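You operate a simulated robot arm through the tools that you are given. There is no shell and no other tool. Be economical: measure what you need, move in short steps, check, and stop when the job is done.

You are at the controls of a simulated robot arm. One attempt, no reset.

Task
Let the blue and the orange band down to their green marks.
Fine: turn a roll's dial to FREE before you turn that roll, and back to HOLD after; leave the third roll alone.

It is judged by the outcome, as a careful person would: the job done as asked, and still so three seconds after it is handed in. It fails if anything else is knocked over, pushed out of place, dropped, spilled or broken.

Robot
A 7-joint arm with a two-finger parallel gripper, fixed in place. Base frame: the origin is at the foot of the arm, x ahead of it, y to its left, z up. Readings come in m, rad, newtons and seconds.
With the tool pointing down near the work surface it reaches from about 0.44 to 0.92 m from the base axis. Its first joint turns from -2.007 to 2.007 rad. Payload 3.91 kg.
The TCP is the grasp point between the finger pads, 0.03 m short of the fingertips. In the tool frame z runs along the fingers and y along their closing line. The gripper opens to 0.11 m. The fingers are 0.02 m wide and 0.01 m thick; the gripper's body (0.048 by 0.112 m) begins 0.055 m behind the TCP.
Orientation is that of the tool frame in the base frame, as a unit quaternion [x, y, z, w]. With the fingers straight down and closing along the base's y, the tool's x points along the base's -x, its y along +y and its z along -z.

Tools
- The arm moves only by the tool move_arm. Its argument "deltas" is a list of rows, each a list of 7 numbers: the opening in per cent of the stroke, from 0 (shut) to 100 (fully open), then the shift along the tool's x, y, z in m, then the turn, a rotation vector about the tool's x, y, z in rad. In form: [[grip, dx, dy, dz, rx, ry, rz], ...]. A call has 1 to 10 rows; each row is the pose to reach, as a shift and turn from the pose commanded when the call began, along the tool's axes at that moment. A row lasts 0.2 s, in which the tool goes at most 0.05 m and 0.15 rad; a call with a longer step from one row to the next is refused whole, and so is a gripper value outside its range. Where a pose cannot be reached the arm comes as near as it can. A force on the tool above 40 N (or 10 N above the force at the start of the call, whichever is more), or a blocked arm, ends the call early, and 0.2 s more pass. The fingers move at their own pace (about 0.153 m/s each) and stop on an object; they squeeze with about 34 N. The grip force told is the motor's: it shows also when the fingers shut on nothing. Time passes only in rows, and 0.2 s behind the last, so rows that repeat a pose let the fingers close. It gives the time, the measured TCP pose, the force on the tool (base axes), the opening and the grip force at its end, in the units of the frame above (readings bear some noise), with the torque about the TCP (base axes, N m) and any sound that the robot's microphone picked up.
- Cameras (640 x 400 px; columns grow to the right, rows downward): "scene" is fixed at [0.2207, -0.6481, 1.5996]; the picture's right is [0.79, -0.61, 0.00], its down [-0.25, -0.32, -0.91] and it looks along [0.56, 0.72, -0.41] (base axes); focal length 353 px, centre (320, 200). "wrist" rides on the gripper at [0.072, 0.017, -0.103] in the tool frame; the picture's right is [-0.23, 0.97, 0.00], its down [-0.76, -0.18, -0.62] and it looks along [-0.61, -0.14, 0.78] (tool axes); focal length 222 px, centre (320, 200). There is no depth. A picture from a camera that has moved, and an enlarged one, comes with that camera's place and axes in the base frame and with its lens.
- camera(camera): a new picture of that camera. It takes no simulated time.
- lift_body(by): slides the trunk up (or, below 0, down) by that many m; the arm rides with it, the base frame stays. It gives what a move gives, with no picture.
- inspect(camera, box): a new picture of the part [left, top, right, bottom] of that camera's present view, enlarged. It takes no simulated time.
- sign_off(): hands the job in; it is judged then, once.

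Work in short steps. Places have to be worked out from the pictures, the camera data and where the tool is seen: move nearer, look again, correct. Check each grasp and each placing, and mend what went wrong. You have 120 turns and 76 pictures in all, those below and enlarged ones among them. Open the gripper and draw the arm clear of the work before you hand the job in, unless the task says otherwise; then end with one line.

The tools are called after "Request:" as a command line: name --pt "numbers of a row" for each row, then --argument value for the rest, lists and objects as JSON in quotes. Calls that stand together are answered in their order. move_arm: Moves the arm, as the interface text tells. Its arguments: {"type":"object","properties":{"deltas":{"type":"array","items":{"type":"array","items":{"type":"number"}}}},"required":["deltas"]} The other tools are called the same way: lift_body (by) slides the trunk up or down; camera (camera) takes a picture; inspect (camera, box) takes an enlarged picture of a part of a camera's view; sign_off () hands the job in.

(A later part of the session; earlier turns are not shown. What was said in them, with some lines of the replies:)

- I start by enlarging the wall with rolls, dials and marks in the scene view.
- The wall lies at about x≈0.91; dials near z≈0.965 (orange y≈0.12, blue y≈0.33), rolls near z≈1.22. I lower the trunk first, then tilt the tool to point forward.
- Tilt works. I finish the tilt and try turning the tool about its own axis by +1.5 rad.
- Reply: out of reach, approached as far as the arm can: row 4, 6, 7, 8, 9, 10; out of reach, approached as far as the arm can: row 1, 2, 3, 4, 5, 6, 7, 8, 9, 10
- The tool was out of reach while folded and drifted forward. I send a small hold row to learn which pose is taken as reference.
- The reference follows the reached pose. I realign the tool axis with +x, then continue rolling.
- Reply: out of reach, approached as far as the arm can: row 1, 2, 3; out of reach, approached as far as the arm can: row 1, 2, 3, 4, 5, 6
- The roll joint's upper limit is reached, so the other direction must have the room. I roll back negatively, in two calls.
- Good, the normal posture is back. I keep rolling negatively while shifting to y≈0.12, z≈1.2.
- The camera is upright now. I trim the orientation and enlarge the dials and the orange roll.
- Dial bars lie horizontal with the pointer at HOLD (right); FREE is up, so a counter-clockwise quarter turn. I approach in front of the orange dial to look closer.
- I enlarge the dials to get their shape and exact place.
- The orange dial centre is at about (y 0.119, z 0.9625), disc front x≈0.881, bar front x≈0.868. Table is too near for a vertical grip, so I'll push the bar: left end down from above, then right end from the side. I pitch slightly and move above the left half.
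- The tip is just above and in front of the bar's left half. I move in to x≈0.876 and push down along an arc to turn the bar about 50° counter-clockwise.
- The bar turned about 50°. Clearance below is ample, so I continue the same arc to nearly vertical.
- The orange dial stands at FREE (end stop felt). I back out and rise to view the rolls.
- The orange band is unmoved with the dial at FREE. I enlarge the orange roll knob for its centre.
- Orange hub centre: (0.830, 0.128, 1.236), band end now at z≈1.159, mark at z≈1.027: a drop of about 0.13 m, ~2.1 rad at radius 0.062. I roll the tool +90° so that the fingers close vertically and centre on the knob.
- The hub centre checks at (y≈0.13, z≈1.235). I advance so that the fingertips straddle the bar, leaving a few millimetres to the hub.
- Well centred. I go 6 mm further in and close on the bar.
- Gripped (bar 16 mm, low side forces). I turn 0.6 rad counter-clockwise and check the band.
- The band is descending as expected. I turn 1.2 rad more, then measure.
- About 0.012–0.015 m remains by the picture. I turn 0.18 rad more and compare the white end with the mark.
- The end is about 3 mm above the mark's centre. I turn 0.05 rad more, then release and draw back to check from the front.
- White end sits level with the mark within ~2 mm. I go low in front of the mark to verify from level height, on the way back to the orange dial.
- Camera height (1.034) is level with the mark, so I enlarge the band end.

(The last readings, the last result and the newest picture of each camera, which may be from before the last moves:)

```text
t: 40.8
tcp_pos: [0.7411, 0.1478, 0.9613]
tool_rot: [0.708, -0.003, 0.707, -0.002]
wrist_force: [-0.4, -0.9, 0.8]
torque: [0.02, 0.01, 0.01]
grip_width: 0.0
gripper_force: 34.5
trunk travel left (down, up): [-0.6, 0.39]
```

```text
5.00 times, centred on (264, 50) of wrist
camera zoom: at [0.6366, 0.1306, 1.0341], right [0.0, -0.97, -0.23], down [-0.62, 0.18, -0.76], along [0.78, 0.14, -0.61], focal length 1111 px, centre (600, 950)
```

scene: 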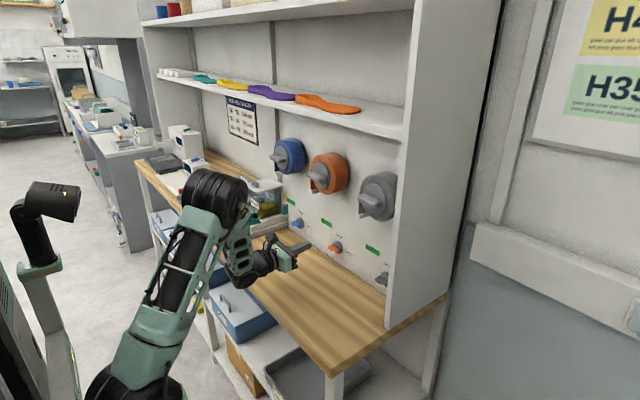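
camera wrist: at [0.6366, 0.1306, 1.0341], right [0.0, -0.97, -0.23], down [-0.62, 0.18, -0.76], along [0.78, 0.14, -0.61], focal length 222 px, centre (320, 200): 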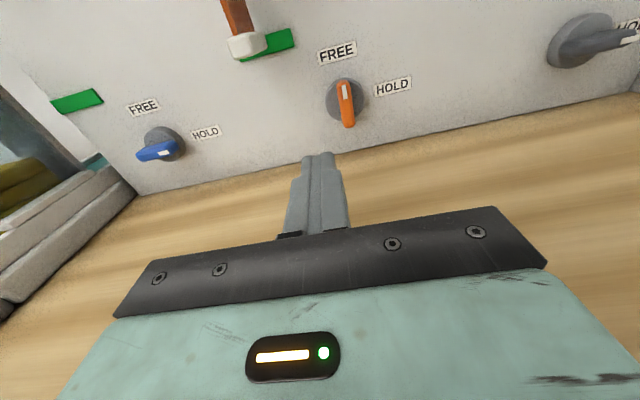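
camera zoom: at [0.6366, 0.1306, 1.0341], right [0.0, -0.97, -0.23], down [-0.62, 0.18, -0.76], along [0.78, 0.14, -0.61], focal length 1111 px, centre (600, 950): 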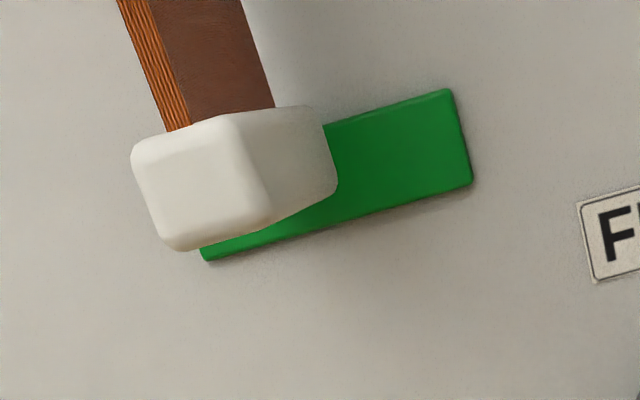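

The mark spans z 1.021–1.036 and the white end 1.026–1.039: well on the mark. Now I push the orange dial's top end clockwise back to HOLD.

Request:
move_arm --pt "0 0.0142 0 0.04 0 0 0" --pt "0 0.0142 0 0.08 0 0 0" --pt "0 0.0142 0 0.105 0 0 0" --pt "0 0.0142 0.0128 0.105 0 0 0" --pt "0 0.0205 0.0162 0.105 0 0 0" --pt "0 0.0246 0.0238 0.105 0 0 0" --pt "0 0.0238 0.0335 0.105 0 0 0" --pt "0 0.0191 0.0403 0.105 0 0 0" --pt "0 0.0167 0.0418 0.105 0 0 0" --pt "0 0.0157 0.0418 0.105 0 0 0"

Request:
inspect --camera "wrist" --box '[240, 90, 400, 190]'

Request:
inspect --camera "scene" --box '[270, 190, 390, 275]'

```text
t: 43.0
tcp_pos: [0.8435, 0.1071, 0.9818]
tool_rot: [0.703, -0.003, 0.711, -0.002]
wrist_force: [2.7, 7.8, 33.4]
torque: [-0.02, -0.62, 0.52]
grip_width: 0.0
gripper_force: 34.0
trunk travel left (down, up): [-0.6, 0.39]
```

```text
4.00 times, centred on (320, 140) of wrist
camera zoom: at [0.7398, 0.0895, 1.052], right [0.0, -0.97, -0.23], down [-0.62, 0.18, -0.77], along [0.79, 0.15, -0.6], focal length 888 px, centre (320, 440)
```

zoom: 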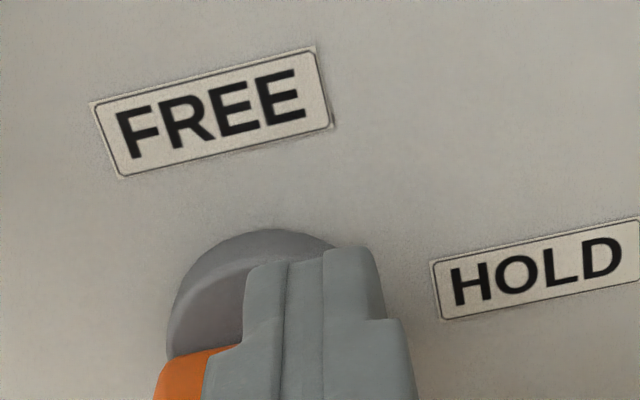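

```text
4.71 times, centred on (330, 232) of scene
camera zoom: at [0.2207, -0.6481, 1.5996], right [0.79, -0.61, 0.0], down [-0.25, -0.32, -0.91], along [0.56, 0.72, -0.41], focal length 1660 px, centre (273, 47)
```

zoom: 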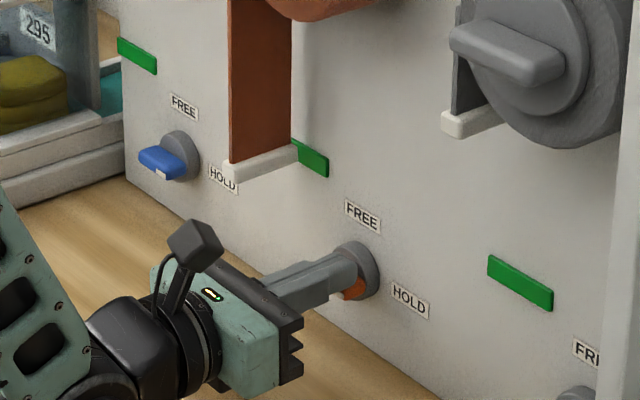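

HOLD stop reached (33 N push back). I back out and move over to the blue dial with a slight downward pitch.

Request:
move_arm --pt "0 0.008 0 0 0 0 0" --pt "0 0.01 0 -0.04 0 0 0" --pt "0 0.012 0 -0.075 0 0 0" --pt "0 0.014 -0.048 -0.075 0 -0.1 0" --pt "0 0.016 -0.096 -0.075 0 -0.2 0" --pt "0 0.016 -0.144 -0.075 0 -0.2 0" --pt "0 0.016 -0.192 -0.075 0 -0.2 0" --pt "0 0.016 -0.222 -0.07 0 -0.2 0" --pt "0 0.016 -0.248 -0.06 0 -0.2 0" --pt "0 0.016 -0.248 -0.06 0 -0.2 0"

Request:
camera --camera "wrist"

Request:
camera --camera "scene"

```text
t: 45.2
tcp_pos: [0.7831, 0.3534, 0.992]
tool_rot: [0.775, -0.002, 0.632, 0.0]
wrist_force: [0.4, -0.1, 0.0]
torque: [0.0, 0.0, -0.01]
grip_width: 0.0
gripper_force: 33.9
trunk travel left (down, up): [-0.6, 0.39]
```

```text
34 pictures are left
camera wrist: at [0.6965, 0.3359, 1.0831], right [-0.05, -0.97, -0.23], down [-0.76, 0.18, -0.62], along [0.64, 0.14, -0.75], focal length 222 px, centre (320, 200)
```

wrist: 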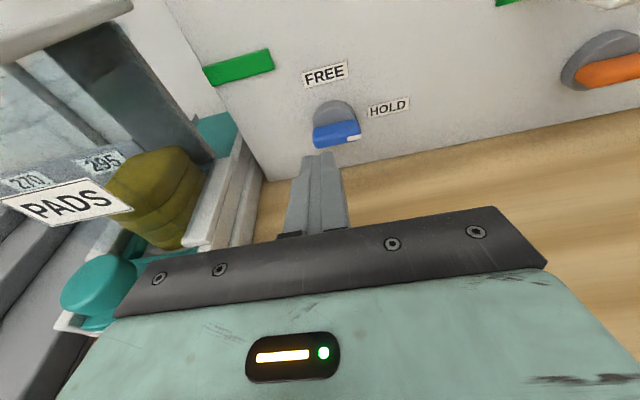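

```text
33 pictures are left
```

scene: 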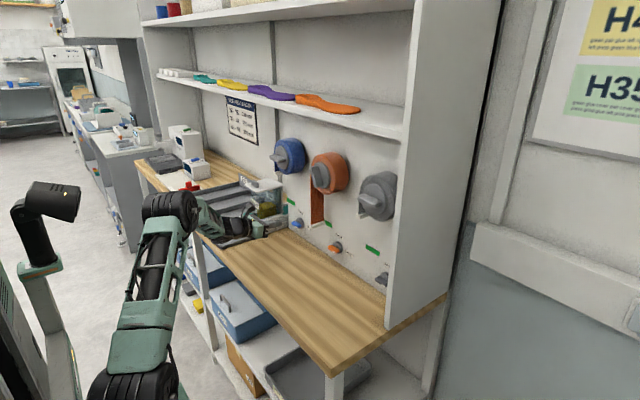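

I check clearance near the trays, and the blue and orange dials up close.

Request:
inspect --camera "scene" --box '[180, 170, 360, 270]'

Request:
inspect --camera "wrist" --box '[270, 40, 430, 200]'

```text
3.56 times, centred on (270, 220) of scene
camera zoom: at [0.2207, -0.6481, 1.5996], right [0.79, -0.61, 0.0], down [-0.25, -0.32, -0.91], along [0.56, 0.72, -0.41], focal length 1254 px, centre (498, 129)
```

zoom: 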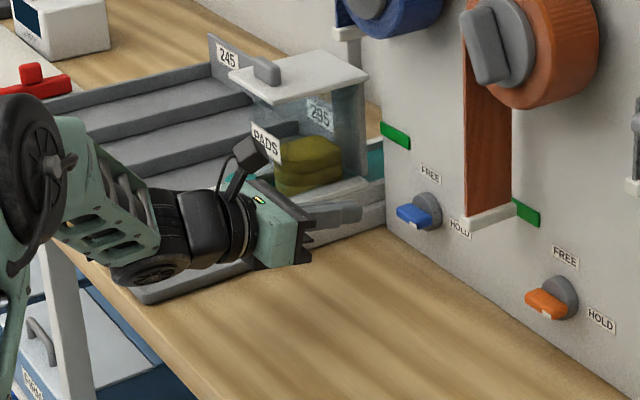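

```text
2.50 times, centred on (350, 120) of wrist
camera zoom: at [0.6965, 0.3359, 1.0831], right [-0.05, -0.97, -0.23], down [-0.76, 0.18, -0.62], along [0.64, 0.14, -0.75], focal length 555 px, centre (245, 400)
```

zoom: 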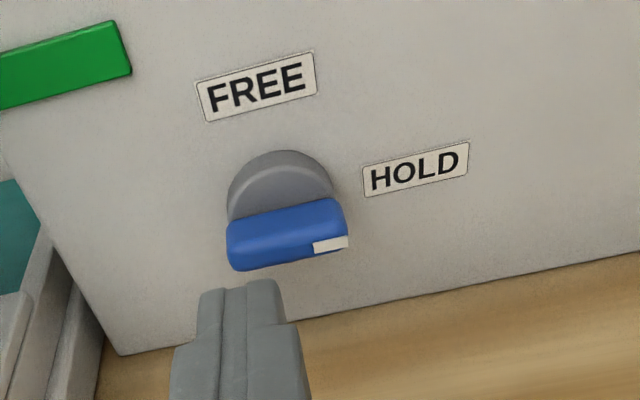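

Orange dial is back at HOLD and clearance is fine. Blue dial centre is (y 0.339, z 0.963); I repeat the push arc to turn it to FREE.

Request:
move_arm --pt "0 0.0063 0 0.0311 0 0 0" --pt "0 0.0126 0 0.0622 0 0 0" --pt "0 0.0053 -0.001 0.0637 0 0 0" --pt "0 0.0013 -0.0055 0.0645 0 0 0" --pt "0 -0.0075 -0.0093 0.0663 0 0 0" --pt "0 -0.0139 -0.0085 0.0676 0 0 0" --pt "0 -0.0202 -0.005 0.0689 0 0 0" --pt "0 -0.0232 -0.0013 0.0695 0 0 0" --pt "0 -0.0232 -0.0013 0.0695 0 0 0"

Request:
inspect --camera "wrist" --box '[240, 90, 400, 190]'

Request:
inspect --camera "scene" --box '[230, 190, 350, 265]'

```text
t: 47.2
tcp_pos: [0.8469, 0.356, 0.9562]
tool_rot: [0.775, -0.002, 0.632, -0.001]
wrist_force: [0.0, 1.1, 0.1]
torque: [-0.04, 0.0, 0.02]
grip_width: 0.0001
gripper_force: 34.6
trunk travel left (down, up): [-0.6, 0.39]
```

```text
4.00 times, centred on (320, 140) of wrist
camera zoom: at [0.76, 0.3384, 1.046], right [-0.05, -0.97, -0.23], down [-0.76, 0.18, -0.62], along [0.64, 0.14, -0.75], focal length 888 px, centre (320, 440)
```

zoom: 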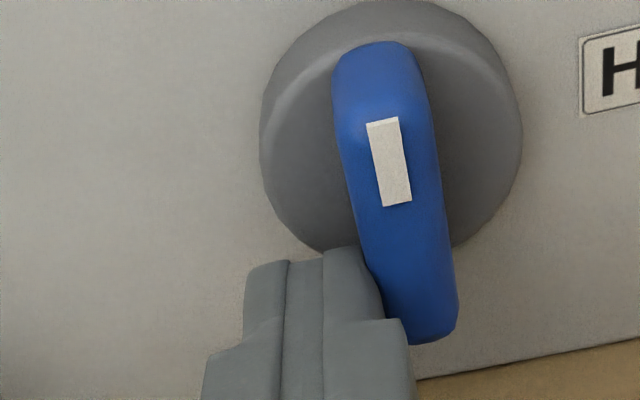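

```text
5.33 times, centred on (290, 228) of scene
camera zoom: at [0.2207, -0.6481, 1.5996], right [0.79, -0.61, 0.0], down [-0.25, -0.32, -0.91], along [0.56, 0.72, -0.41], focal length 1882 px, centre (480, 53)
```

zoom: 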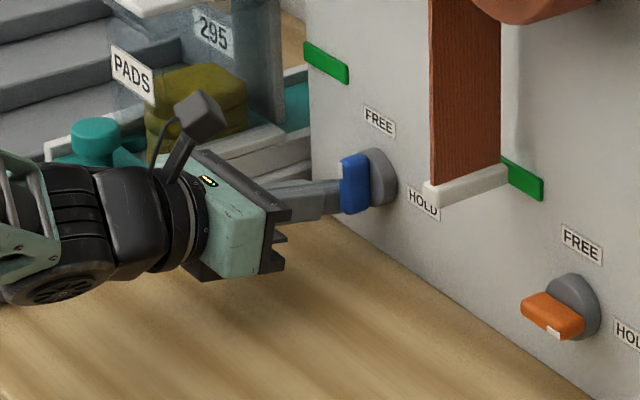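

Bar is nearly vertical; I nudge 4 mm more to ensure the stop, then back out and rise to the blue roll.

Request:
move_arm --pt "0 0 0.004 0 0 0 0" --pt "0 0 -0.004 0 0 0 0" --pt "0 -0.008 -0.004 -0.039 0 0 0" --pt "0 -0.017 -0.004 -0.083 0 0 0" --pt "20 0.0055 0 -0.1236 0 0.1 0" --pt "40 0.0339 0.005 -0.1599 0 0.2 0" --pt "60 0.076 0.01 -0.1787 0 0.2 0" --pt "60 0.12 0.01 -0.1876 0 0.2 0" --pt "60 0.164 0.01 -0.1966 0 0.2 0" --pt "60 0.2083 0.01 -0.2056 0 0.2 0"

Request:
move_arm --pt "60 0.04 0 0 0 0 0" --pt "60 0.085 0 0 0 0 0"

Request:
inspect --camera "wrist" --box '[230, 60, 422, 220]'

Request:
inspect --camera "scene" --box '[250, 120, 370, 260]'

```text
t: 49.4
tcp_pos: [0.686, 0.3464, 1.2016]
tool_rot: [0.708, -0.002, 0.706, -0.002]
wrist_force: [0.1, 0.3, -0.5]
torque: [-0.01, -0.03, 0.03]
grip_width: 0.0661
gripper_force: 0.0
trunk travel left (down, up): [-0.6, 0.39]
```

```text
t: 50.0
tcp_pos: [0.69, 0.3438, 1.2858]
tool_rot: [0.708, -0.001, 0.707, 0.0]
wrist_force: [0.8, 0.0, -0.3]
torque: [0.01, -0.01, -0.02]
grip_width: 0.066
gripper_force: 0.0
trunk travel left (down, up): [-0.6, 0.39]
```

```text
2.50 times, centred on (326, 140) of wrist
camera zoom: at [0.5856, 0.3255, 1.3575], right [0.0, -0.97, -0.23], down [-0.63, 0.18, -0.76], along [0.78, 0.14, -0.61], focal length 555 px, centre (305, 350)
```

zoom: 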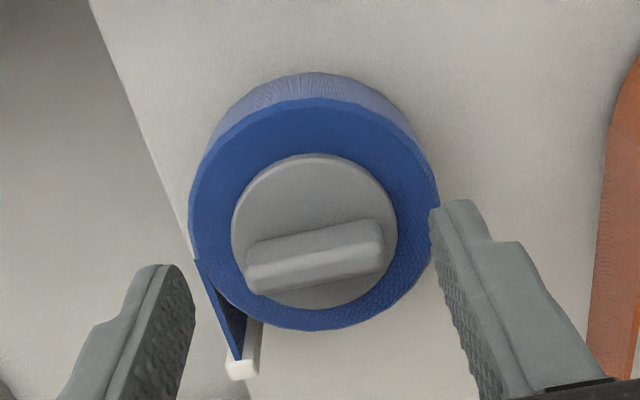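

```text
2.86 times, centred on (310, 190) of scene
camera zoom: at [0.2207, -0.6481, 1.5996], right [0.79, -0.61, 0.0], down [-0.25, -0.32, -0.91], along [0.56, 0.72, -0.41], focal length 1008 px, centre (349, 229)
```

zoom: 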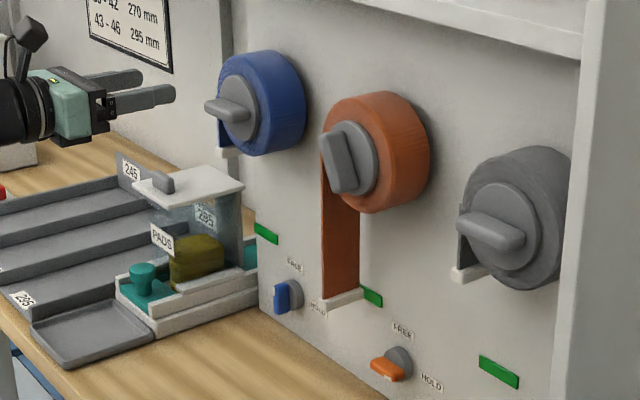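

Blue hub centre (0.83, 0.348, 1.236), band end and mark heights match the orange ones, so the same ~2.05 rad. I roll the tool +90° in front of the knob.

Request:
move_arm --pt "60 -0.01 -0.001 0.005 0 0 0.15" --pt "60 -0.02 -0.002 0.01 0 0 0.3" --pt "60 -0.03 -0.003 0.015 0 0 0.45" --pt "60 -0.04 -0.003 0.02 0 0 0.6" --pt "60 -0.05 -0.003 0.025 0 0 0.75" --pt "60 -0.05 -0.003 0.025 0 0 0.9" --pt "60 -0.05 -0.003 0.025 0 0 1.05" --pt "60 -0.05 -0.003 0.025 0 0 1.2" --pt "60 -0.05 -0.003 0.025 0 0 1.35" --pt "60 -0.05 -0.003 0.025 0 0 1.5"

Request:
move_arm --pt "60 0 0 0 0 0 0.0708" --pt "60 0 0 0 0 0 0.0708"

Request:
inspect --camera "wrist" --box '[220, 20, 420, 180]'

```text
t: 52.2
tcp_pos: [0.7139, 0.3476, 1.2369]
tool_rot: [0.516, -0.485, 0.515, -0.483]
wrist_force: [-0.1, 0.9, -0.5]
torque: [0.03, 0.0, -0.02]
grip_width: 0.0661
gripper_force: 0.0
trunk travel left (down, up): [-0.6, 0.39]
```

```text
t: 52.8
tcp_pos: [0.712, 0.348, 1.2363]
tool_rot: [-0.498, 0.503, -0.499, 0.501]
wrist_force: [0.1, 0.9, -0.5]
torque: [-0.04, -0.02, 0.0]
grip_width: 0.0658
gripper_force: 0.1
trunk travel left (down, up): [-0.6, 0.39]
```

```text
2.50 times, centred on (320, 100) of wrist
camera zoom: at [0.6095, 0.2752, 1.2188], right [0.0, 0.23, -0.97], down [-0.62, 0.76, 0.18], along [0.78, 0.6, 0.14], focal length 555 px, centre (320, 450)
```

zoom: 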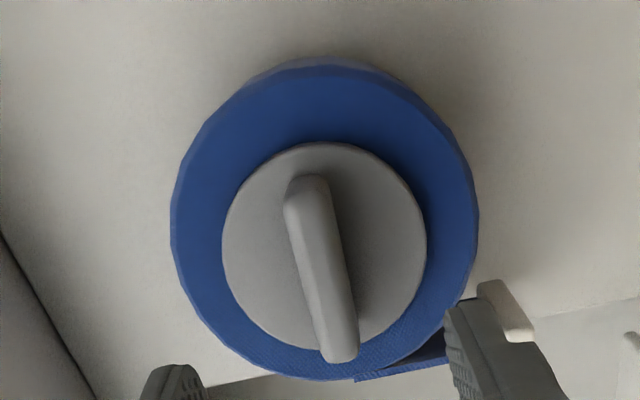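

Centre confirmed at (0.347, 1.235). I advance and close on the bar.

Request:
move_arm --pt "60 0.001 0.001 0.04 0 0 0" --pt "60 0.001 0.001 0.078 0 0 0" --pt "60 0.001 0.001 0.078 0 0 0" --pt "0 0.001 0.001 0.078 0 0 0" --pt "0 0.001 0.001 0.078 0 0 0" --pt "0 0.001 0.001 0.078 0 0 0"

Request:
inspect --camera "scene" --box '[220, 120, 340, 200]'

```text
t: 54.2
tcp_pos: [0.7903, 0.3446, 1.2348]
tool_rot: [-0.498, 0.502, -0.499, 0.501]
wrist_force: [4.1, 2.7, 5.0]
torque: [-0.61, -0.09, 0.55]
grip_width: 0.0158
gripper_force: 44.9
trunk travel left (down, up): [-0.6, 0.39]
```

```text
5.00 times, centred on (280, 160) of scene
camera zoom: at [0.2207, -0.6481, 1.5996], right [0.79, -0.61, 0.0], down [-0.25, -0.32, -0.91], along [0.56, 0.72, -0.41], focal length 1764 px, centre (520, 400)
```

zoom: 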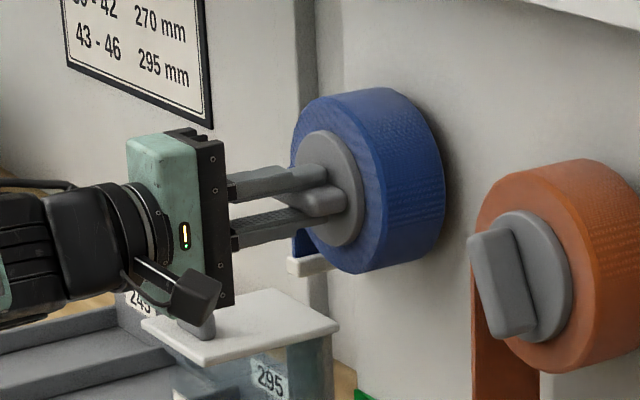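

Gripped. I turn 0.9 rad counter-clockwise, and check readings.

Request:
move_arm --pt "0 0 0 0 0 0 -0.1" --pt "0 0 0 0 0 0 -0.2" --pt "0 0 0 0 0 0 -0.3" --pt "0 0 0 0 0 0 -0.4" --pt "0 0 0 0 0 0 -0.5" --pt "0 0 0 0 0 0 -0.6" --pt "0 0 0 0 0 0 -0.7" --pt "0 0 0 0 0 0 -0.8" --pt "0 0 0 0 0 0 -0.9"

Request:
inspect --camera "scene" --box '[220, 120, 364, 240]'

```text
t: 55.8
tcp_pos: [0.7913, 0.3474, 1.2385]
tool_rot: [0.636, -0.305, 0.639, -0.305]
wrist_force: [8.2, 5.5, 4.7]
torque: [0.04, 0.77, -0.35]
grip_width: 0.016
gripper_force: 44.6
trunk travel left (down, up): [-0.6, 0.39]
stopped in row 8: the force on the tool passed its limit at 42 N (the readings are from after the stop); the commanded pose is now the measured one
```

```text
3.33 times, centred on (292, 180) of scene
camera zoom: at [0.2207, -0.6481, 1.5996], right [0.79, -0.61, 0.0], down [-0.25, -0.32, -0.91], along [0.56, 0.72, -0.41], focal length 1176 px, centre (413, 267)
```

zoom: 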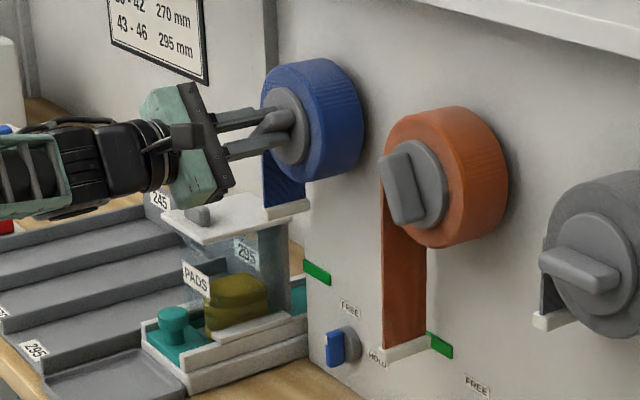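

The force limit stopped it after 0.68 rad. I check whether the band's end meets the dispenser or this is only off-axis strain.

Request:
inspect --camera "scene" --box '[255, 160, 327, 210]'

Request:
camera --camera "wrist"

```text
8.00 times, centred on (291, 185) of scene
camera zoom: at [0.2207, -0.6481, 1.5996], right [0.79, -0.61, 0.0], down [-0.25, -0.32, -0.91], along [0.56, 0.72, -0.41], focal length 2823 px, centre (552, 320)
```

zoom: 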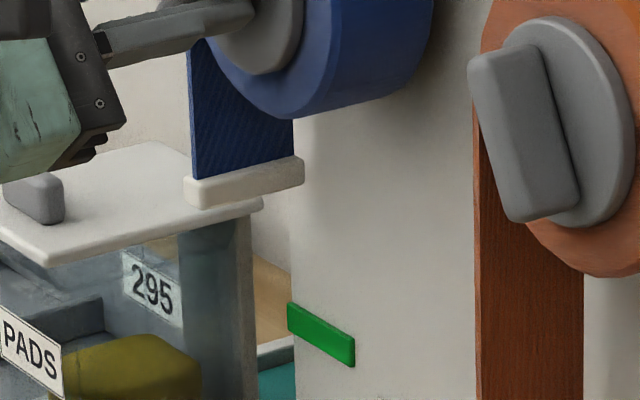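

```text
22 pictures are left
camera wrist: at [0.6874, 0.2791, 1.2694], right [0.0, -0.43, -0.9], down [-0.62, 0.7, -0.34], along [0.78, 0.56, -0.27], focal length 222 px, centre (320, 200)
```

wrist: 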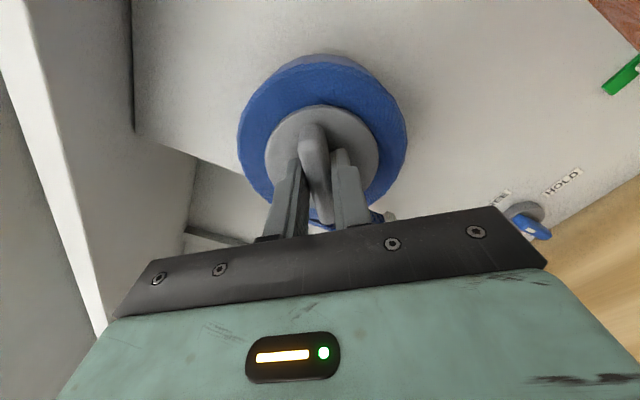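

The band end is clear of the dispenser (lid edge y≈0.43, lower). Likely off-axis strain, now relieved since the pose was reset; I continue with a small 0.3 rad turn and watch the force.

Request:
move_arm --pt "0 0 0 0 0 0 -0.08" --pt "0 0 0 0 0 0 -0.16" --pt "0 0 0 0 0 0 -0.24" --pt "0 0 0 0 0 0 -0.3"

```text
t: 56.8
tcp_pos: [0.7904, 0.3471, 1.2385]
tool_rot: [0.675, -0.204, 0.678, -0.207]
wrist_force: [22.8, 19.5, 20.7]
torque: [0.13, 1.38, 0.23]
grip_width: 0.0161
gripper_force: 44.7
trunk travel left (down, up): [-0.6, 0.39]
```

Off-axis strain confirmed (axis lies a little to +y, +z of my centre). I release, shift 3.5 mm along the closing line, and re-grip.

Request:
move_arm --pt "30 0 0 0 0 0 0" --pt "30 0 0 0 0 0 0" --pt "30 0 -0.0035 0 0 0 0" --pt "30 0 -0.0035 0 0 0 0"

Request:
inspect --camera "wrist" --box '[220, 20, 420, 220]'

```text
t: 57.8
tcp_pos: [0.7911, 0.3489, 1.2396]
tool_rot: [0.675, -0.207, 0.678, -0.205]
wrist_force: [0.2, -0.9, -1.0]
torque: [0.01, -0.02, -0.01]
grip_width: 0.0331
gripper_force: 0.0
trunk travel left (down, up): [-0.6, 0.39]
```

```text
2.00 times, centred on (320, 120) of wrist
camera zoom: at [0.6871, 0.2941, 1.2896], right [0.0, -0.68, -0.73], down [-0.62, 0.57, -0.54], along [0.78, 0.45, -0.42], focal length 444 px, centre (320, 360)
```

zoom: 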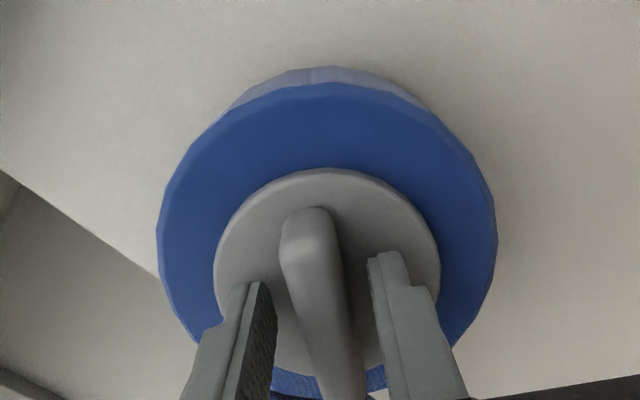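

Bar is well between the fingers. I close and read the strain.

Request:
move_arm --pt "0 0 0 0 0 0 0" --pt "0 0 0 0 0 0 0" --pt "0 0 0 0 0 0 0"

```text
t: 58.6
tcp_pos: [0.7903, 0.3466, 1.2389]
tool_rot: [0.676, -0.206, 0.678, -0.205]
wrist_force: [-8.5, -10.7, -11.0]
torque: [-0.05, -0.63, -0.51]
grip_width: 0.0159
gripper_force: 44.8
trunk travel left (down, up): [-0.6, 0.39]
```

The shift overshot slightly; I correct by 1.2 mm while turning a further 0.6 rad.

Request:
move_arm --pt "0 0 0.0012 0 0 0 0" --pt "0 0 0.0012 0 0 0 -0.1" --pt "0 0 0.0012 0 0 0 -0.2" --pt "0 0 0.0012 0 0 0 -0.3" --pt "0 0 0.0012 0 0 0 -0.4" --pt "0 0 0.0012 0 0 0 -0.5" --pt "0 0 0.0012 0 0 0 -0.6"

Request:
inspect --camera "scene" --box '[255, 160, 327, 240]'

```text
t: 60.2
tcp_pos: [0.7912, 0.3495, 1.2395]
tool_rot: [0.706, 0.004, 0.708, 0.003]
wrist_force: [10.3, 14.5, 5.4]
torque: [0.08, 1.3, -0.3]
grip_width: 0.0159
gripper_force: 45.1
trunk travel left (down, up): [-0.6, 0.39]
```

```text
5.00 times, centred on (291, 200) of scene
camera zoom: at [0.2207, -0.6481, 1.5996], right [0.79, -0.61, 0.0], down [-0.25, -0.32, -0.91], along [0.56, 0.72, -0.41], focal length 1764 px, centre (465, 200)
```

zoom: 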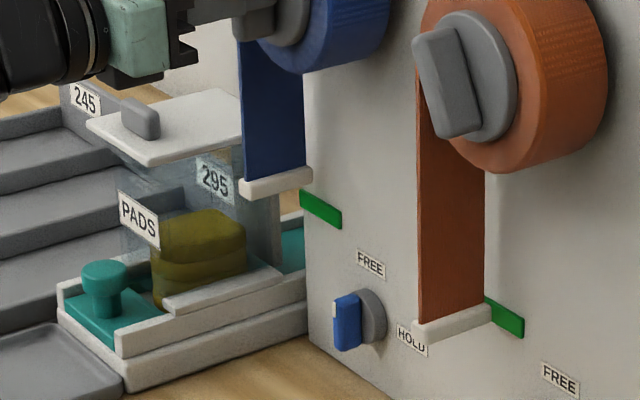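

Total so far 1.57 rad, all clear. I turn 0.44 rad more with a 1 mm recentring, then compare end and mark.

Request:
move_arm --pt "0 0 -0.001 0 0 0 -0.1" --pt "0 0 -0.001 0 0 0 -0.2" --pt "0 0 -0.001 0 0 0 -0.3" --pt "0 0 -0.001 0 0 0 -0.4" --pt "0 0 -0.001 0 0 0 -0.44" --pt "0 0 -0.001 0 0 0 -0.44"

Request:
inspect --camera "scene" --box '[265, 180, 329, 230]'

```text
t: 61.2
tcp_pos: [0.7904, 0.352, 1.2388]
tool_rot: [0.691, 0.143, 0.695, 0.139]
wrist_force: [16.7, 15.5, 3.4]
torque: [0.1, 0.29, -0.88]
grip_width: 0.016
gripper_force: 45.1
trunk travel left (down, up): [-0.6, 0.39]
stopped in row 5: the force on the tool passed its limit at 41 N (the readings are from after the stop); the commanded pose is now the measured one
```

```text
8.00 times, centred on (297, 205) of scene
camera zoom: at [0.2207, -0.6481, 1.5996], right [0.79, -0.61, 0.0], down [-0.25, -0.32, -0.91], along [0.56, 0.72, -0.41], focal length 2823 px, centre (504, 160)
```

zoom: 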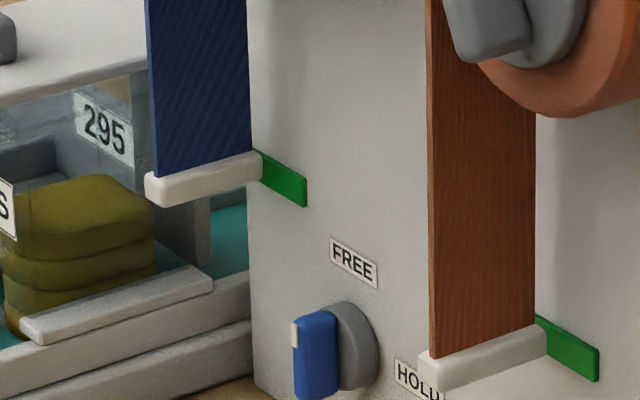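

About 0.06 rad remains. I release to relieve the strain, re-centre 1.5 mm and re-grip, then make the last small turn.

Request:
move_arm --pt "30 0 0 0 0 0 0" --pt "30 0 0 0 0 0 0" --pt "30 0 -0.0012 0 0 0 0" --pt "0 0 -0.0012 0 0 0 0" --pt "0 0 -0.0012 0 0 0 0" --pt "0 0 -0.0012 0 0 0 -0.03" --pt "0 0 -0.0012 0 0 0 -0.065" --pt "0 0 -0.0012 0 0 0 -0.065"

Request:
inspect --camera "scene" --box '[265, 180, 329, 230]'

```text
t: 63.0
tcp_pos: [0.7896, 0.3522, 1.2392]
tool_rot: [0.686, 0.165, 0.69, 0.161]
wrist_force: [1.1, 8.1, 1.3]
torque: [0.03, 1.19, -0.65]
grip_width: 0.0159
gripper_force: 44.5
trunk travel left (down, up): [-0.6, 0.39]
```

```text
8.00 times, centred on (297, 205) of scene
camera zoom: at [0.2207, -0.6481, 1.5996], right [0.79, -0.61, 0.0], down [-0.25, -0.32, -0.91], along [0.56, 0.72, -0.41], focal length 2823 px, centre (504, 160)
```

zoom: 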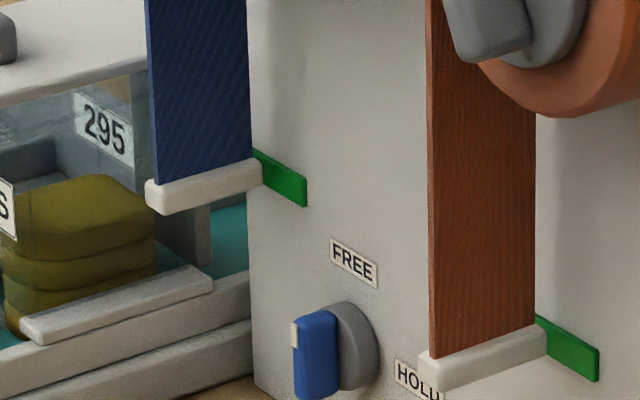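

The blue end now sits on its mark just as the orange one does. I release and back straight out.

Request:
move_arm --pt "40 0 0 0 0 0 0" --pt "40 0 0 0 0 0 0" --pt "40 0 0 -0.03 0 0 0" --pt "40 0 0 -0.07 0 0 0" --pt "40 0 0 -0.11 0 0 0"

Request:
move_arm --pt "20 -0.0355 -0.0175 0 0 0 0.1" --pt "0 -0.071 -0.035 0 0 0 0.2" --pt "0 -0.1065 -0.0524 0 0 0 0.3" --pt "0 -0.142 -0.07 0 0 0 0.4" --pt "0 -0.1775 -0.0874 0.02 0 0 0.465" --pt "0 -0.213 -0.105 0.04 0 0 0.465" --pt "0 -0.2485 -0.1223 0.058 0 0 0.465"

Request:
camera --camera "wrist"

Request:
inspect --camera "wrist" --box '[200, 10, 328, 90]'

```text
t: 64.2
tcp_pos: [0.6782, 0.3507, 1.2418]
tool_rot: [0.686, 0.163, 0.69, 0.163]
wrist_force: [0.3, 0.1, 0.5]
torque: [0.01, 0.0, -0.01]
grip_width: 0.044
gripper_force: 0.0
trunk travel left (down, up): [-0.6, 0.39]
```

```text
t: 65.8
tcp_pos: [0.7376, 0.3517, 0.9618]
tool_rot: [0.704, 0.0, 0.71, -0.002]
wrist_force: [0.1, -0.6, 0.4]
torque: [0.01, 0.05, 0.0]
grip_width: 0.0
gripper_force: 34.0
trunk travel left (down, up): [-0.6, 0.39]
```

```text
17 pictures are left
camera wrist: at [0.6331, 0.334, 1.0333], right [0.01, -0.97, -0.23], down [-0.62, 0.18, -0.76], along [0.79, 0.15, -0.6], focal length 222 px, centre (320, 200)
```

wrist: 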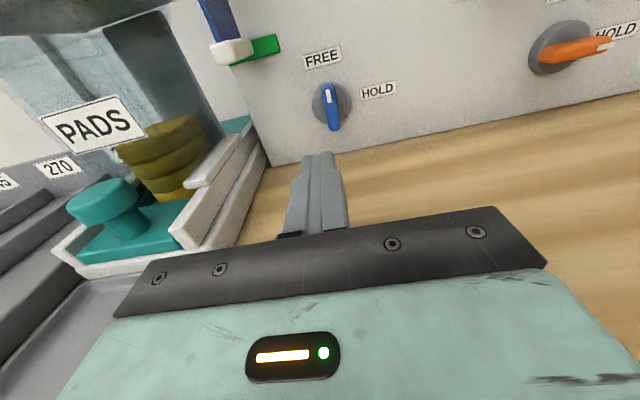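

```text
5.00 times, centred on (264, 50) of wrist
camera zoom: at [0.6331, 0.334, 1.0333], right [0.01, -0.97, -0.23], down [-0.62, 0.18, -0.76], along [0.79, 0.15, -0.6], focal length 1111 px, centre (600, 950)
```

zoom: 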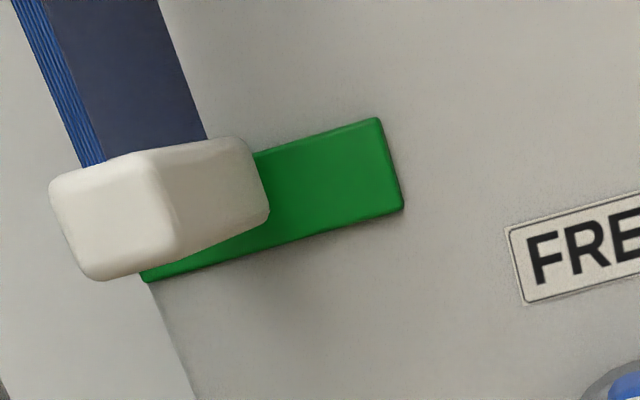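

The blue end is on its mark the same way. I push the blue dial clockwise back to HOLD with the same arc.

Request:
move_arm --pt "0 0.014 -0.018 0.04 0 0 0" --pt "0 0.014 -0.018 0.08 0 0 0" --pt "0 0.014 -0.018 0.107 0 0 0" --pt "0 0.014 -0.0033 0.107 0 0 0" --pt "0 0.0203 0.0001 0.107 0 0 0" --pt "0 0.0244 0.0077 0.107 0 0 0" --pt "0 0.0236 0.0174 0.107 0 0 0" --pt "0 0.0189 0.0242 0.107 0 0 0" --pt "0 0.0165 0.0257 0.107 0 0 0" --pt "0 0.0155 0.0257 0.107 0 0 0"

Request:
inspect --camera "scene" --box '[240, 180, 360, 265]'

```text
t: 68.0
tcp_pos: [0.8469, 0.3245, 0.9799]
tool_rot: [0.703, 0.0, 0.711, -0.002]
wrist_force: [2.2, 3.2, 11.3]
torque: [0.01, -0.19, 0.1]
grip_width: 0.0001
gripper_force: 33.7
trunk travel left (down, up): [-0.6, 0.39]
```

```text
4.71 times, centred on (300, 222) of scene
camera zoom: at [0.2207, -0.6481, 1.5996], right [0.79, -0.61, 0.0], down [-0.25, -0.32, -0.91], along [0.56, 0.72, -0.41], focal length 1660 px, centre (414, 94)
```

zoom: 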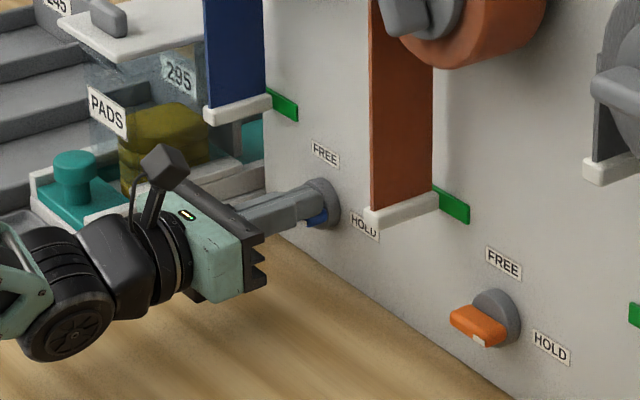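

Force 11 N; I press 2 mm more to make sure of the stop, then lift off and draw well back.

Request:
move_arm --pt "0 -0.002 0 0 0 0 0" --pt "0 -0.002 0 0 0 0 0" --pt "0 0.008 0 0 0 0 0" --pt "0 0.01 0 -0.04 0 0 0" --pt "0 0.02 0 -0.08 0 0 0" --pt "0 0.04 0 -0.12 0 0 0" --pt "20 0.06 0 -0.16 0 0 0" --pt "50 0.08 0 -0.2 0 0 0" --pt "50 0.1 0 -0.22 0 0 0"

Request:
inspect --camera "scene" --box '[250, 120, 410, 290]'

Request:
inspect --camera "scene" --box '[275, 190, 365, 262]'

Request:
camera --camera "scene"

```text
t: 70.2
tcp_pos: [0.6455, 0.3087, 1.0475]
tool_rot: [0.703, 0.011, 0.71, 0.037]
wrist_force: [0.3, 0.5, -0.6]
torque: [0.01, 0.05, 0.01]
grip_width: 0.0552
gripper_force: 0.1
trunk travel left (down, up): [-0.6, 0.39]
stopped in row 9: the arm was blocked; the commanded pose is now the measured one
```

```text
2.35 times, centred on (330, 205) of scene
camera zoom: at [0.2207, -0.6481, 1.5996], right [0.79, -0.61, 0.0], down [-0.25, -0.32, -0.91], along [0.56, 0.72, -0.41], focal length 830 px, centre (296, 188)
```

zoom: 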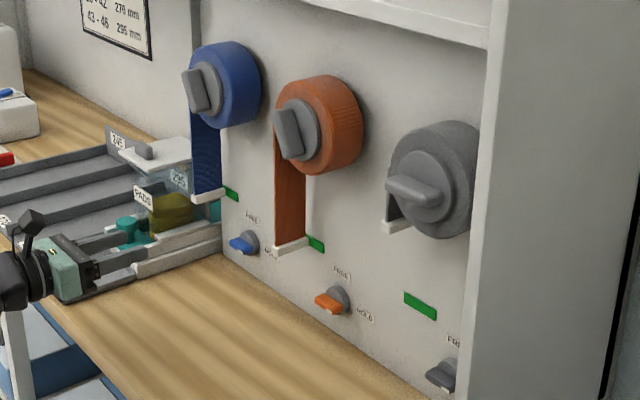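

```text
5.56 times, centred on (320, 226) of scene
camera zoom: at [0.2207, -0.6481, 1.5996], right [0.79, -0.61, 0.0], down [-0.25, -0.32, -0.91], along [0.56, 0.72, -0.41], focal length 1960 px, centre (320, 56)
```

zoom: 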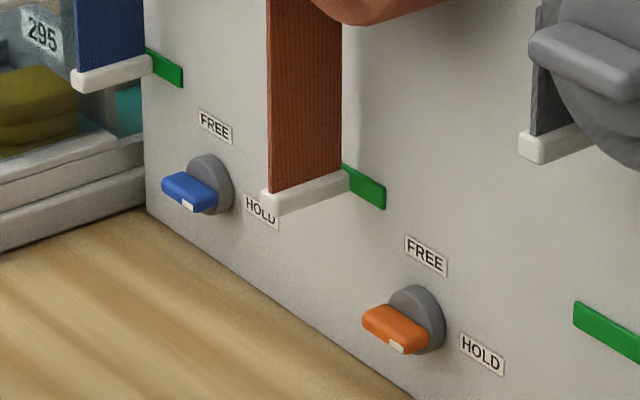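

```text
12 pictures are left
```

scene: 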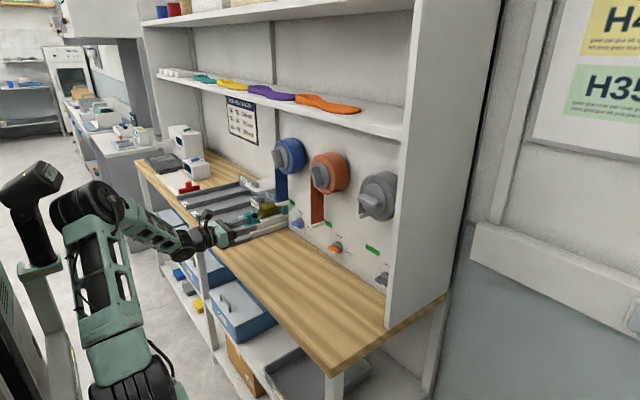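

Both dials are back at HOLD and bands on marks. The arm reported being blocked while folding back; I look closely around it.

Request:
inspect --camera "scene" --box '[130, 150, 290, 270]'

Request:
camera --camera "wrist"

```text
3.33 times, centred on (210, 210) of scene
camera zoom: at [0.2207, -0.6481, 1.5996], right [0.79, -0.61, 0.0], down [-0.25, -0.32, -0.91], along [0.56, 0.72, -0.41], focal length 1176 px, centre (687, 167)
```

zoom: 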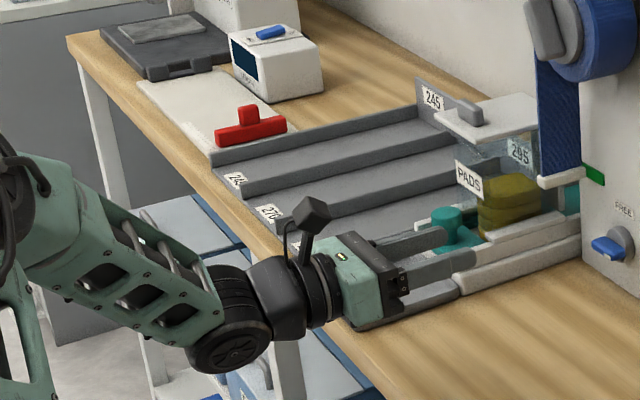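

```text
10 pictures are left
camera wrist: at [0.5412, 0.3006, 1.1197], right [-0.04, -0.99, -0.16], down [-0.61, 0.15, -0.78], along [0.79, 0.07, -0.61], focal length 222 px, centre (320, 200)
```

wrist: 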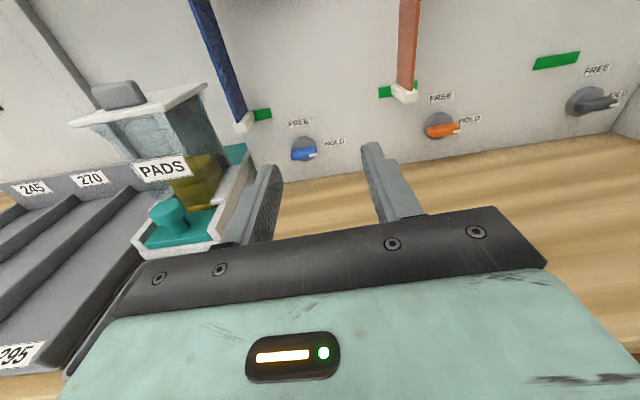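

Nothing is displaced; the arm probably met a fold limit. I move up and slightly forward, away from trays and table.

Request:
move_arm --pt "50 0.03 0 0.005 0 0 0" --pt "50 0.07 0.01 0.01 0 0 0" --pt "50 0.11 0.02 0.01 0 0 0" --pt "50 0.15 0.03 0.01 0 0 0" --pt "50 0.19 0.04 0.01 0 0 0"

Request:
camera --camera "scene"

Request:
inspect --camera "scene" --box '[130, 150, 290, 270]'

Request:
inspect --camera "scene" --box '[275, 190, 365, 262]'

```text
t: 71.0
tcp_pos: [0.6531, 0.313, 1.0589]
tool_rot: [0.699, 0.074, 0.704, 0.102]
wrist_force: [-0.3, 0.5, 0.1]
torque: [-0.04, 0.02, 0.05]
grip_width: 0.0551
gripper_force: 0.1
trunk travel left (down, up): [-0.6, 0.39]
stopped in row 3: the arm was blocked; the commanded pose is now the measured one
```

```text
9 pictures are left
```

scene: 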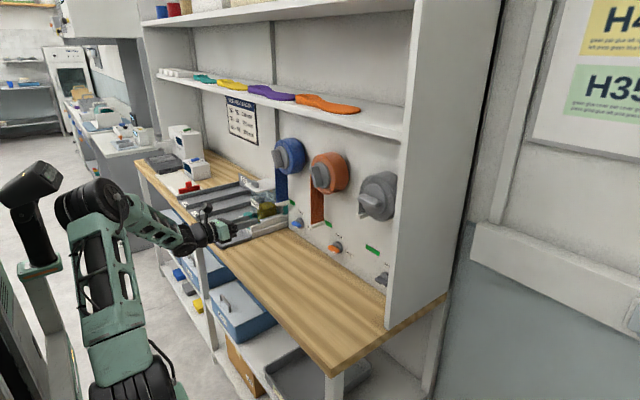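

```text
3.33 times, centred on (210, 210) of scene
camera zoom: at [0.2207, -0.6481, 1.5996], right [0.79, -0.61, 0.0], down [-0.25, -0.32, -0.91], along [0.56, 0.72, -0.41], focal length 1176 px, centre (687, 167)
```

zoom: 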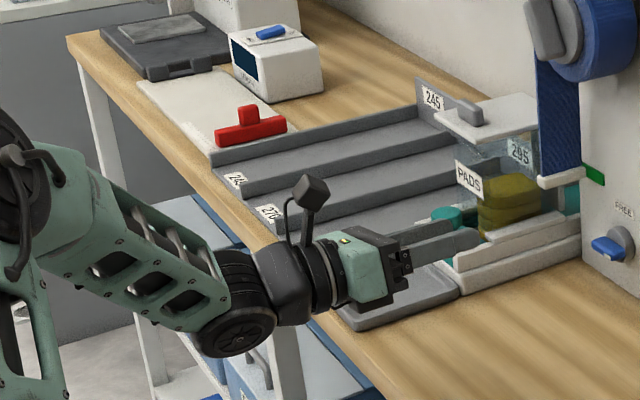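

```text
5.56 times, centred on (320, 226) of scene
camera zoom: at [0.2207, -0.6481, 1.5996], right [0.79, -0.61, 0.0], down [-0.25, -0.32, -0.91], along [0.56, 0.72, -0.41], focal length 1960 px, centre (320, 56)
```

zoom: 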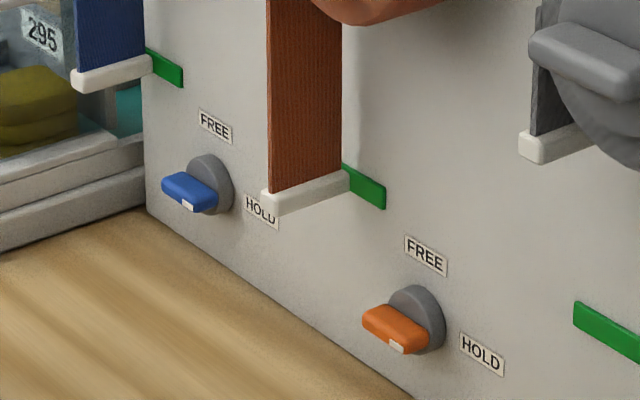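

The disc is ~13 cm above the table, so it's an arm-fold limit, not contact. I simply raise the trunk 0.15 m to clear the work.

Request:
lift_body --by 0.15

Request:
camera --camera "scene"

```text
t: 72.8
tcp_pos: [0.6532, 0.3148, 1.2089]
tool_rot: [0.7, 0.076, 0.703, 0.1]
wrist_force: [0.0, 0.6, -0.4]
torque: [-0.01, -0.03, -0.02]
grip_width: 0.055
gripper_force: 0.1
trunk travel left (down, up): [-0.75, 0.24]
```

```text
6 pictures are left
```

scene: 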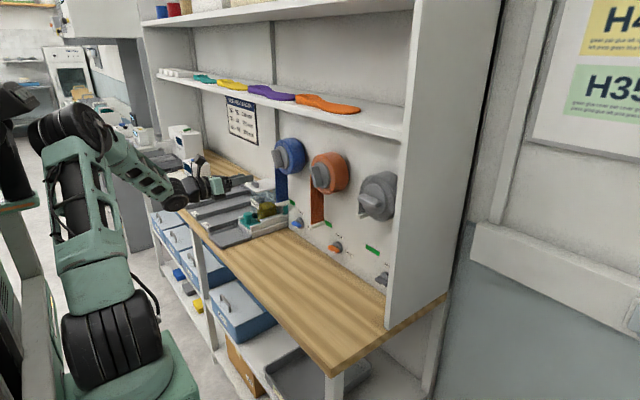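

The arm is clear and open, the bands are on their marks, both dials are at HOLD and the third roll is untouched. I hand in.

Request:
sign_off

```text
The job is handed in.
```

The blue and orange bands are let down to their green marks, each with its end's centre an estimated 4 mm or less above the mark's centre. Both dials are back at HOLD, the third roll was left alone, and nothing else looks moved.
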